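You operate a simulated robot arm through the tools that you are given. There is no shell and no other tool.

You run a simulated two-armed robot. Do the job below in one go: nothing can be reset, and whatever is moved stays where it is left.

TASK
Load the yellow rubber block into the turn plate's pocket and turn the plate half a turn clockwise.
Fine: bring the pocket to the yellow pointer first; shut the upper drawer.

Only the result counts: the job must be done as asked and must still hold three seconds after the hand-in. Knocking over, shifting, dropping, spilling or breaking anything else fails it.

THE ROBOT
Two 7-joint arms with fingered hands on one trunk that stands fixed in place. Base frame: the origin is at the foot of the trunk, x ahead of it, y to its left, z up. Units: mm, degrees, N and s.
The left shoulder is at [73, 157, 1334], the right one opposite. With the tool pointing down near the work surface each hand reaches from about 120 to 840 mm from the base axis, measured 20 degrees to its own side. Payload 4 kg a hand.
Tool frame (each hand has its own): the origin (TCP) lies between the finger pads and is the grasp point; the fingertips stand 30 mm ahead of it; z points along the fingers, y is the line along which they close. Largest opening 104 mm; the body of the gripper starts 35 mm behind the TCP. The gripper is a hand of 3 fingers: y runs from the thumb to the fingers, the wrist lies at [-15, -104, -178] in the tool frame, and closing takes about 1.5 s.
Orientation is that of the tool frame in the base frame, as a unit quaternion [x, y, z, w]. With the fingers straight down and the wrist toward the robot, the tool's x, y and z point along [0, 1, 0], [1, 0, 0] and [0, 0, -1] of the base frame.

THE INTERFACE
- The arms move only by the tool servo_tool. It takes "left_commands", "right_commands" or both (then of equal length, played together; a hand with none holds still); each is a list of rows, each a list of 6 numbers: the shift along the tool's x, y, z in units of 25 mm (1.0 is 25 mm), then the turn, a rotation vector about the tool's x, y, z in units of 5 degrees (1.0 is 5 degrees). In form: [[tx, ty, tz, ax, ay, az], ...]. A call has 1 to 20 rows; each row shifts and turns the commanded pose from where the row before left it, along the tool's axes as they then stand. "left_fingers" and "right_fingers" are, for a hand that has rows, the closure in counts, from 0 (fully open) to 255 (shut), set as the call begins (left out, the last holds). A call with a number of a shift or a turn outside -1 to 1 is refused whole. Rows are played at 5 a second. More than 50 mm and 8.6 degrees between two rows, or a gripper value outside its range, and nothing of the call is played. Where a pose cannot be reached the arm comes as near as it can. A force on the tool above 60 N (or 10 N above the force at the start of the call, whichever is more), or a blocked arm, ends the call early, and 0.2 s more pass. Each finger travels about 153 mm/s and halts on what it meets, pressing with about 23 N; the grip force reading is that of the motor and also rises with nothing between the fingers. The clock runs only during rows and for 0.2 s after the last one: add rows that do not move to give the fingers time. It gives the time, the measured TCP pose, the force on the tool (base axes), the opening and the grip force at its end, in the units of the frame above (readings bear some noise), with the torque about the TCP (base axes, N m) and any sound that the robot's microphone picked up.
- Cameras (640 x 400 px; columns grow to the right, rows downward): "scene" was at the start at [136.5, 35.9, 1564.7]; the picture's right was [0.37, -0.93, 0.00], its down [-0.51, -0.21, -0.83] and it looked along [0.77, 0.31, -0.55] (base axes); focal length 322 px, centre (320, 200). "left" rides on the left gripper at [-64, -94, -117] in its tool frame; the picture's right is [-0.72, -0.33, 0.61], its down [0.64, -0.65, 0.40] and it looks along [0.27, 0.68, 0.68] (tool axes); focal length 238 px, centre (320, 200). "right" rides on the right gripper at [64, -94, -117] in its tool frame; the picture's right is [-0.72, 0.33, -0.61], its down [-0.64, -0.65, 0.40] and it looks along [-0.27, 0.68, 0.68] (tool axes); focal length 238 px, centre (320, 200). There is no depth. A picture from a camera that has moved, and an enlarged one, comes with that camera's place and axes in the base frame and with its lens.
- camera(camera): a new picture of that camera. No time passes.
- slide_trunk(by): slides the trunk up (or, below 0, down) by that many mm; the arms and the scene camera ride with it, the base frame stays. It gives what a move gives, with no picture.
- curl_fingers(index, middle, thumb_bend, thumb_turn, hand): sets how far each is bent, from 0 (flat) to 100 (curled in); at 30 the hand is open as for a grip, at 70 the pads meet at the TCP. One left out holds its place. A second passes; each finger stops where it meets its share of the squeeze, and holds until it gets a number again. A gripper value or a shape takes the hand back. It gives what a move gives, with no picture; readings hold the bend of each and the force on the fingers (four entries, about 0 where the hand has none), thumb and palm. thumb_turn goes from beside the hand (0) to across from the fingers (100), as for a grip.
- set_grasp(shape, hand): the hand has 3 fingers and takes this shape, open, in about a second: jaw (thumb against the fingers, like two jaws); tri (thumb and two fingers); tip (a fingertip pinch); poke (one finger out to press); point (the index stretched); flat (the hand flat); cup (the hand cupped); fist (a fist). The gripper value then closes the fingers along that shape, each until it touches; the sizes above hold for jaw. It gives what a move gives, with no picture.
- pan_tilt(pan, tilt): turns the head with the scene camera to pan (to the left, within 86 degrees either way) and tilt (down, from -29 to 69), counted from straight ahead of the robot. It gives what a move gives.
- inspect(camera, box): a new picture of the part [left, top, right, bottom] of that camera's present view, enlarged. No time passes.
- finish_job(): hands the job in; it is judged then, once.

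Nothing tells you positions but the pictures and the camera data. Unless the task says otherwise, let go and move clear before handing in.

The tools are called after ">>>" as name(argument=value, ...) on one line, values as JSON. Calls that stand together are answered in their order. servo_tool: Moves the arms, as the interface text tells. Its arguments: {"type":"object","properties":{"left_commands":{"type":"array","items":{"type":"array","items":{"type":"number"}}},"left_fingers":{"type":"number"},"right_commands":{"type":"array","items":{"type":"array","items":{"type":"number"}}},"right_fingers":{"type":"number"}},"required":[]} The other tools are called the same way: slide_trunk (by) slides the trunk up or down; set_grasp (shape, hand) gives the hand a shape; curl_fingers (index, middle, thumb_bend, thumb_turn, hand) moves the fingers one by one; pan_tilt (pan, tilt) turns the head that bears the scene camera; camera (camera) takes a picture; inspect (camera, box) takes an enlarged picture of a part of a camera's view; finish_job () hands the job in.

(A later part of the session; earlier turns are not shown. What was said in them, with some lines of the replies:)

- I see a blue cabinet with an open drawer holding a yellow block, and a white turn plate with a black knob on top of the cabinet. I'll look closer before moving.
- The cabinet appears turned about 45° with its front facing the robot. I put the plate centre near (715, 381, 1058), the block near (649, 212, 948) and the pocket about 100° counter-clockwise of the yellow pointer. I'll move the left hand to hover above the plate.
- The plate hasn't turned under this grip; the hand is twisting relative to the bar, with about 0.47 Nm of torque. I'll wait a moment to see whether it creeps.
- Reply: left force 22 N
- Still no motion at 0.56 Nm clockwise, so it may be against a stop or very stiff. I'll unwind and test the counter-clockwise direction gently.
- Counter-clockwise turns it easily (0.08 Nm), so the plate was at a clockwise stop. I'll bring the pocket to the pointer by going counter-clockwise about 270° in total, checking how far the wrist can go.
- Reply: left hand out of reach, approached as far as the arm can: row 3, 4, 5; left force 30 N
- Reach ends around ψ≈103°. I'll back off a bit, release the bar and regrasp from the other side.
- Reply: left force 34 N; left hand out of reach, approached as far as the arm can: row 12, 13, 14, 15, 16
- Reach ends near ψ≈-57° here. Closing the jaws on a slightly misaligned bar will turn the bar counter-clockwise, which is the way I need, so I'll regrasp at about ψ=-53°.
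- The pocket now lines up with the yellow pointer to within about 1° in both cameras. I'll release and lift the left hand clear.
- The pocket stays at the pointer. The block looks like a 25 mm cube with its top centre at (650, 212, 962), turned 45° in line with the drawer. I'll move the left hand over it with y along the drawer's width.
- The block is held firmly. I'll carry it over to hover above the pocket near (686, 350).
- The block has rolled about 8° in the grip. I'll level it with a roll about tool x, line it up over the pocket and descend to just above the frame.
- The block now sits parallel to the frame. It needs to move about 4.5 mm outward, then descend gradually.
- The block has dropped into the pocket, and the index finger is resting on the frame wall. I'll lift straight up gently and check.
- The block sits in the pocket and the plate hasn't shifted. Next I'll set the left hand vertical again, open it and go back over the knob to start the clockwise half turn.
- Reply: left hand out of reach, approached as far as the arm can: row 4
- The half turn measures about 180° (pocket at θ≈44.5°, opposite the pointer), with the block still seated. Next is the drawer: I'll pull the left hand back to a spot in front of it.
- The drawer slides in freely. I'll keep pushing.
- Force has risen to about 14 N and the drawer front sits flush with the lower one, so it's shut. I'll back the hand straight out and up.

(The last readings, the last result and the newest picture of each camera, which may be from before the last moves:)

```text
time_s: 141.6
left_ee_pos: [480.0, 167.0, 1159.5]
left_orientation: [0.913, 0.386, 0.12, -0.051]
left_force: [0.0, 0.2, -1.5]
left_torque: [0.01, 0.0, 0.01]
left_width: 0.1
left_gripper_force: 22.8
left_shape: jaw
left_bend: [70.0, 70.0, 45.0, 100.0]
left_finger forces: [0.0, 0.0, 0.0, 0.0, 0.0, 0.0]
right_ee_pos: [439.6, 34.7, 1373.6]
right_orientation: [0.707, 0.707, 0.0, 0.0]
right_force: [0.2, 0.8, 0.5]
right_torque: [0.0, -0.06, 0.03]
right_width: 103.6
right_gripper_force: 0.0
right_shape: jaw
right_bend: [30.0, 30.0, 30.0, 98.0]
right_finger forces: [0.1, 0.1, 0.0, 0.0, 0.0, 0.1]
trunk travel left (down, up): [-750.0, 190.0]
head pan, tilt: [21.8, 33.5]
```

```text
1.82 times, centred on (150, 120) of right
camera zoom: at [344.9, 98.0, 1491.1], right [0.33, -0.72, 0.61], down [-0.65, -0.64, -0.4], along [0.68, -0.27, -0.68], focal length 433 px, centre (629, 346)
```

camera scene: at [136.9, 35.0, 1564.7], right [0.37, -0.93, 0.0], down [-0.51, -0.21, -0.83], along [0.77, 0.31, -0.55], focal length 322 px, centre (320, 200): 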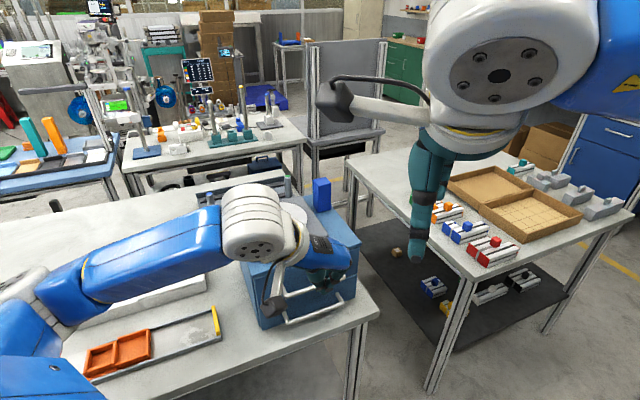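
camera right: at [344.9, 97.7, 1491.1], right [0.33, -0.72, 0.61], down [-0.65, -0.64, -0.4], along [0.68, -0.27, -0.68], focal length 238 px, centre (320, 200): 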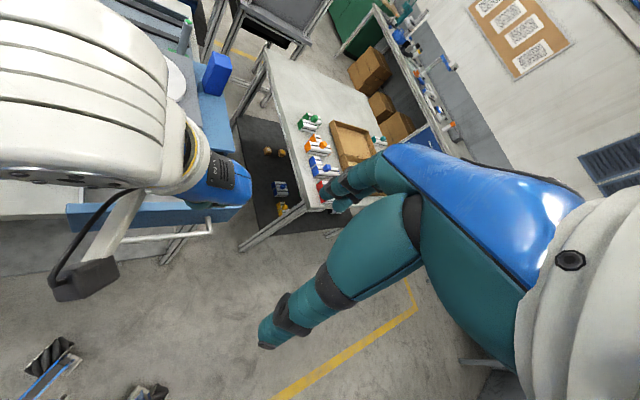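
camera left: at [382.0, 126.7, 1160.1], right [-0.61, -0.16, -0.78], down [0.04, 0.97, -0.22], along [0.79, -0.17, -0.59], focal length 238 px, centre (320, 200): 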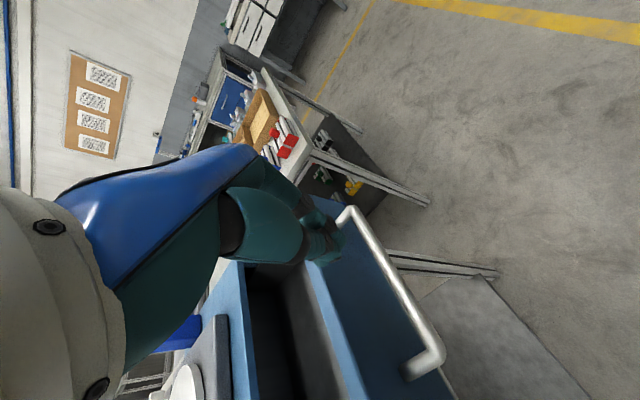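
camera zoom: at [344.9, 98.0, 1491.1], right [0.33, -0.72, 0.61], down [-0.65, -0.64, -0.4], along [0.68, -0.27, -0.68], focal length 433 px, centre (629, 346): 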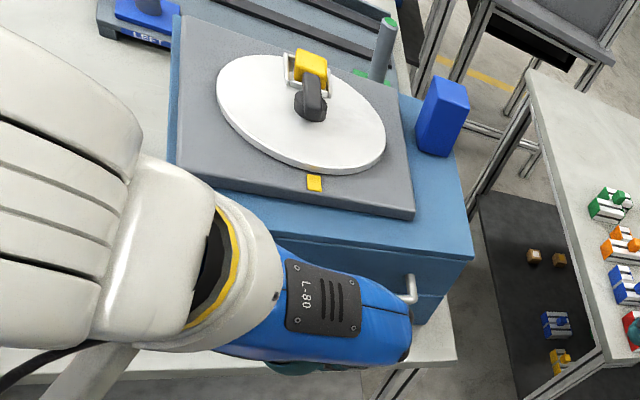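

>>> servo_tool(left_commands=[[0.25, 0, -0.96, 0, 0, 0], [0.25, 0, -0.96, 0, 0, 0], [0.25, 0, -0.96, 0, 0, 0], [0.25, 0, -0.96, 0, 0, 0], [0.25, 0, -0.96, 0, 0, 0], [0.25, 0, -0.96, 0, 0, 0], [0.5, -0.8, 0, 0, 0, 0], [0.5, -0.8, 0, 0, 0, 0], [0.5, -0.8, 0, 0, 0, 0], [0.5, -0.8, 0, 0, 0, 0], [0.5, -0.8, 0, 0, 0, 0], [0.5, -0.8, 0, 0, 0, 0], [0, 0, 0, 0, 0, 0]], left_fingers=0)

>>> camera(camera="scene")

>>> inspect(camera="scene", box=[220, 170, 370, 340])

>>> inspect(camera="right", box=[40, 10, 260, 230])

```text
time_s: 144.4
left_ee_pos: [444.6, 303.7, 1326.6]
left_orientation: [0.914, 0.385, 0.119, -0.05]
left_force: [0.6, 0.5, -0.1]
left_torque: [-0.02, 0.02, 0.0]
left_width: 103.5
left_gripper_force: 0.2
left_shape: jaw
left_bend: [30.0, 30.0, 30.0, 98.0]
left_finger forces: [0.0, 0.0, 0.0, 0.0, 0.0, 0.1]
right_ee_pos: [439.9, 35.8, 1374.0]
right_orientation: [0.707, 0.707, 0.001, -0.001]
right_force: [0.3, 0.1, -0.2]
right_torque: [-0.03, -0.01, -0.03]
right_width: 103.3
right_gripper_force: 0.0
right_shape: jaw
right_bend: [30.0, 30.0, 30.0, 98.0]
right_finger forces: [0.0, 0.0, 0.0, 0.0, 0.0, 0.1]
trunk travel left (down, up): [-750.0, 190.0]
head pan, tilt: [21.8, 33.5]
```

```text
taken
camera scene: at [136.9, 37.1, 1564.7], right [0.37, -0.93, 0.0], down [-0.51, -0.21, -0.83], along [0.77, 0.31, -0.55], focal length 322 px, centre (320, 200)
```

scene: 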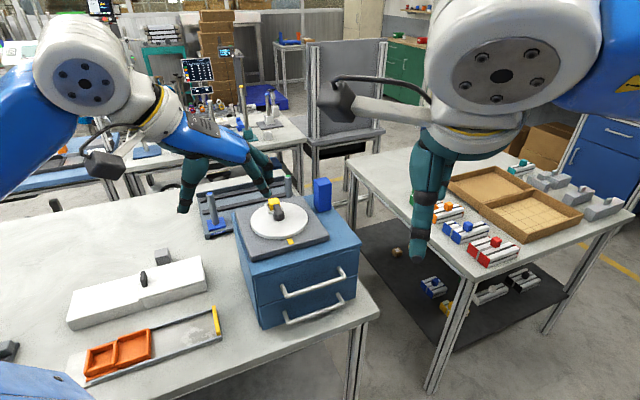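

```text
2.35 times, centred on (295, 255) of scene
camera zoom: at [136.9, 37.1, 1564.7], right [0.37, -0.93, 0.0], down [-0.51, -0.21, -0.83], along [0.77, 0.31, -0.55], focal length 759 px, centre (379, 71)
```

zoom: 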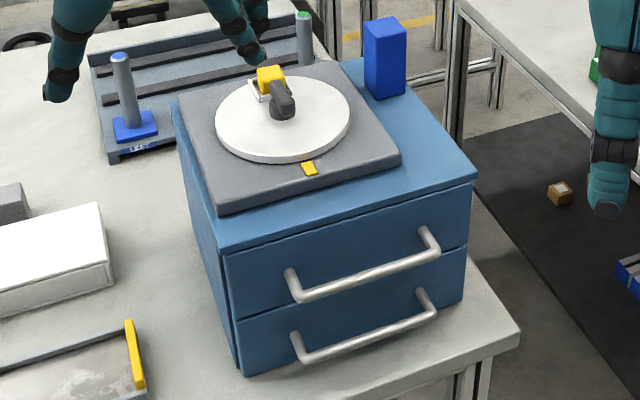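

```text
1.82 times, centred on (150, 120) of right
camera zoom: at [345.3, 99.1, 1490.9], right [0.33, -0.72, 0.61], down [-0.65, -0.64, -0.4], along [0.68, -0.27, -0.68], focal length 433 px, centre (629, 346)
```

zoom: 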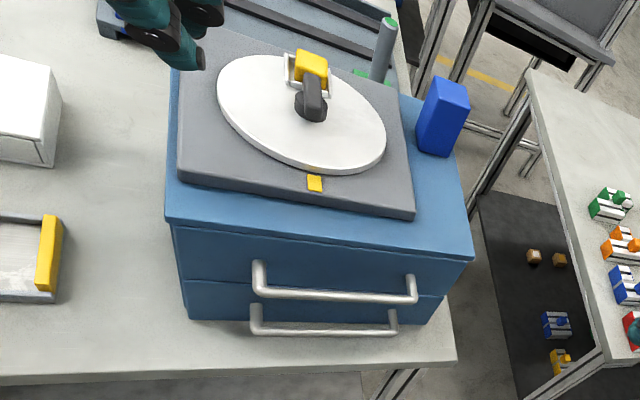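

>>> inspect(camera="scene", box=[245, 180, 335, 260])

>>> inspect(camera="right", box=[90, 20, 200, 110])

>>> camera(camera="left")

```text
5.00 times, centred on (290, 220) of scene
camera zoom: at [136.9, 37.1, 1564.7], right [0.37, -0.93, 0.0], down [-0.51, -0.21, -0.83], along [0.77, 0.31, -0.55], focal length 1612 px, centre (470, 100)
```

zoom: 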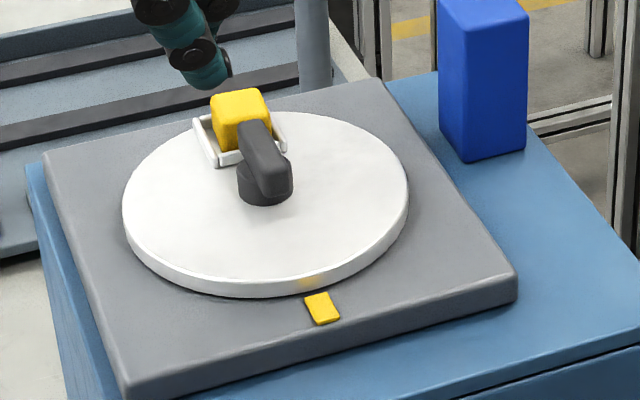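

```text
4.44 times, centred on (145, 65) of right
camera zoom: at [345.3, 99.1, 1490.9], right [0.33, -0.72, 0.61], down [-0.65, -0.64, -0.4], along [0.68, -0.27, -0.68], focal length 1059 px, centre (1098, 800)
```

zoom: 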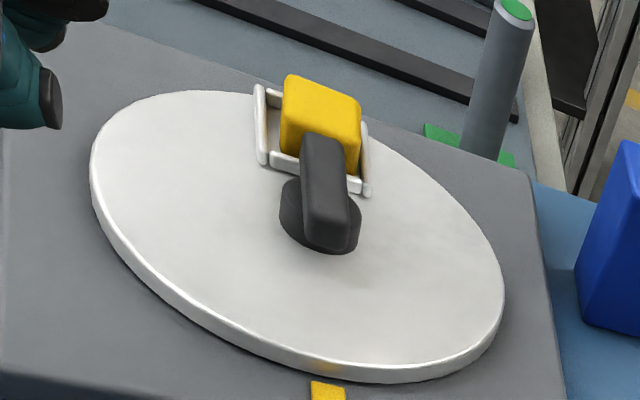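

```text
taken
camera left: at [314.4, 303.2, 1425.2], right [-0.61, -0.16, -0.78], down [0.04, 0.97, -0.23], along [0.79, -0.17, -0.59], focal length 238 px, centre (320, 200)
```

left: 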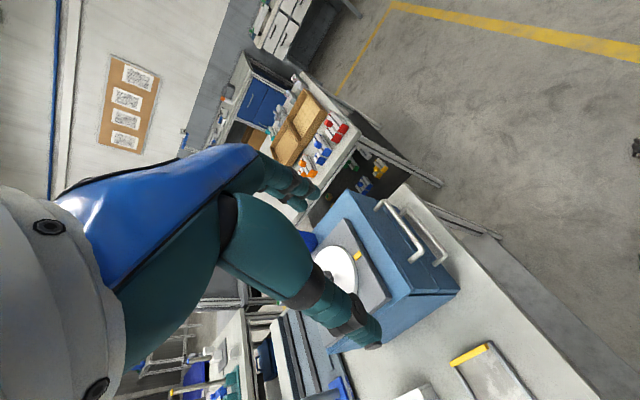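

The drawer is shut, the block sits in the pocket, and in both views the pocket lies in line with the spindle and the pointer, on the far side, so the half turn is done. The hands are open and clear, so I'm handing in.

>>> finish_job()

```text
The job is handed in.
```

The job is handed in, and I saw nothing else shifted or knocked over in the camera views. I haven't seen how it was judged.

- **Pocket to pointer:** The plate was against a stop clockwise, so I brought the pocket to the yellow pointer the other way, about 270° counter-clockwise. It lined up to within about 1°.
- **Block:** The yellow block is in the pocket, lying flat but turned a few degrees within the frame.
- **Half turn:** I then turned the plate 180° clockwise, to within about 2°, so the pocket now sits directly opposite the pointer.
- **Drawer:** The upper drawer is pushed fully in, flush with the lower one. The push stopped at about 14 N.

Both hands are open and clear.
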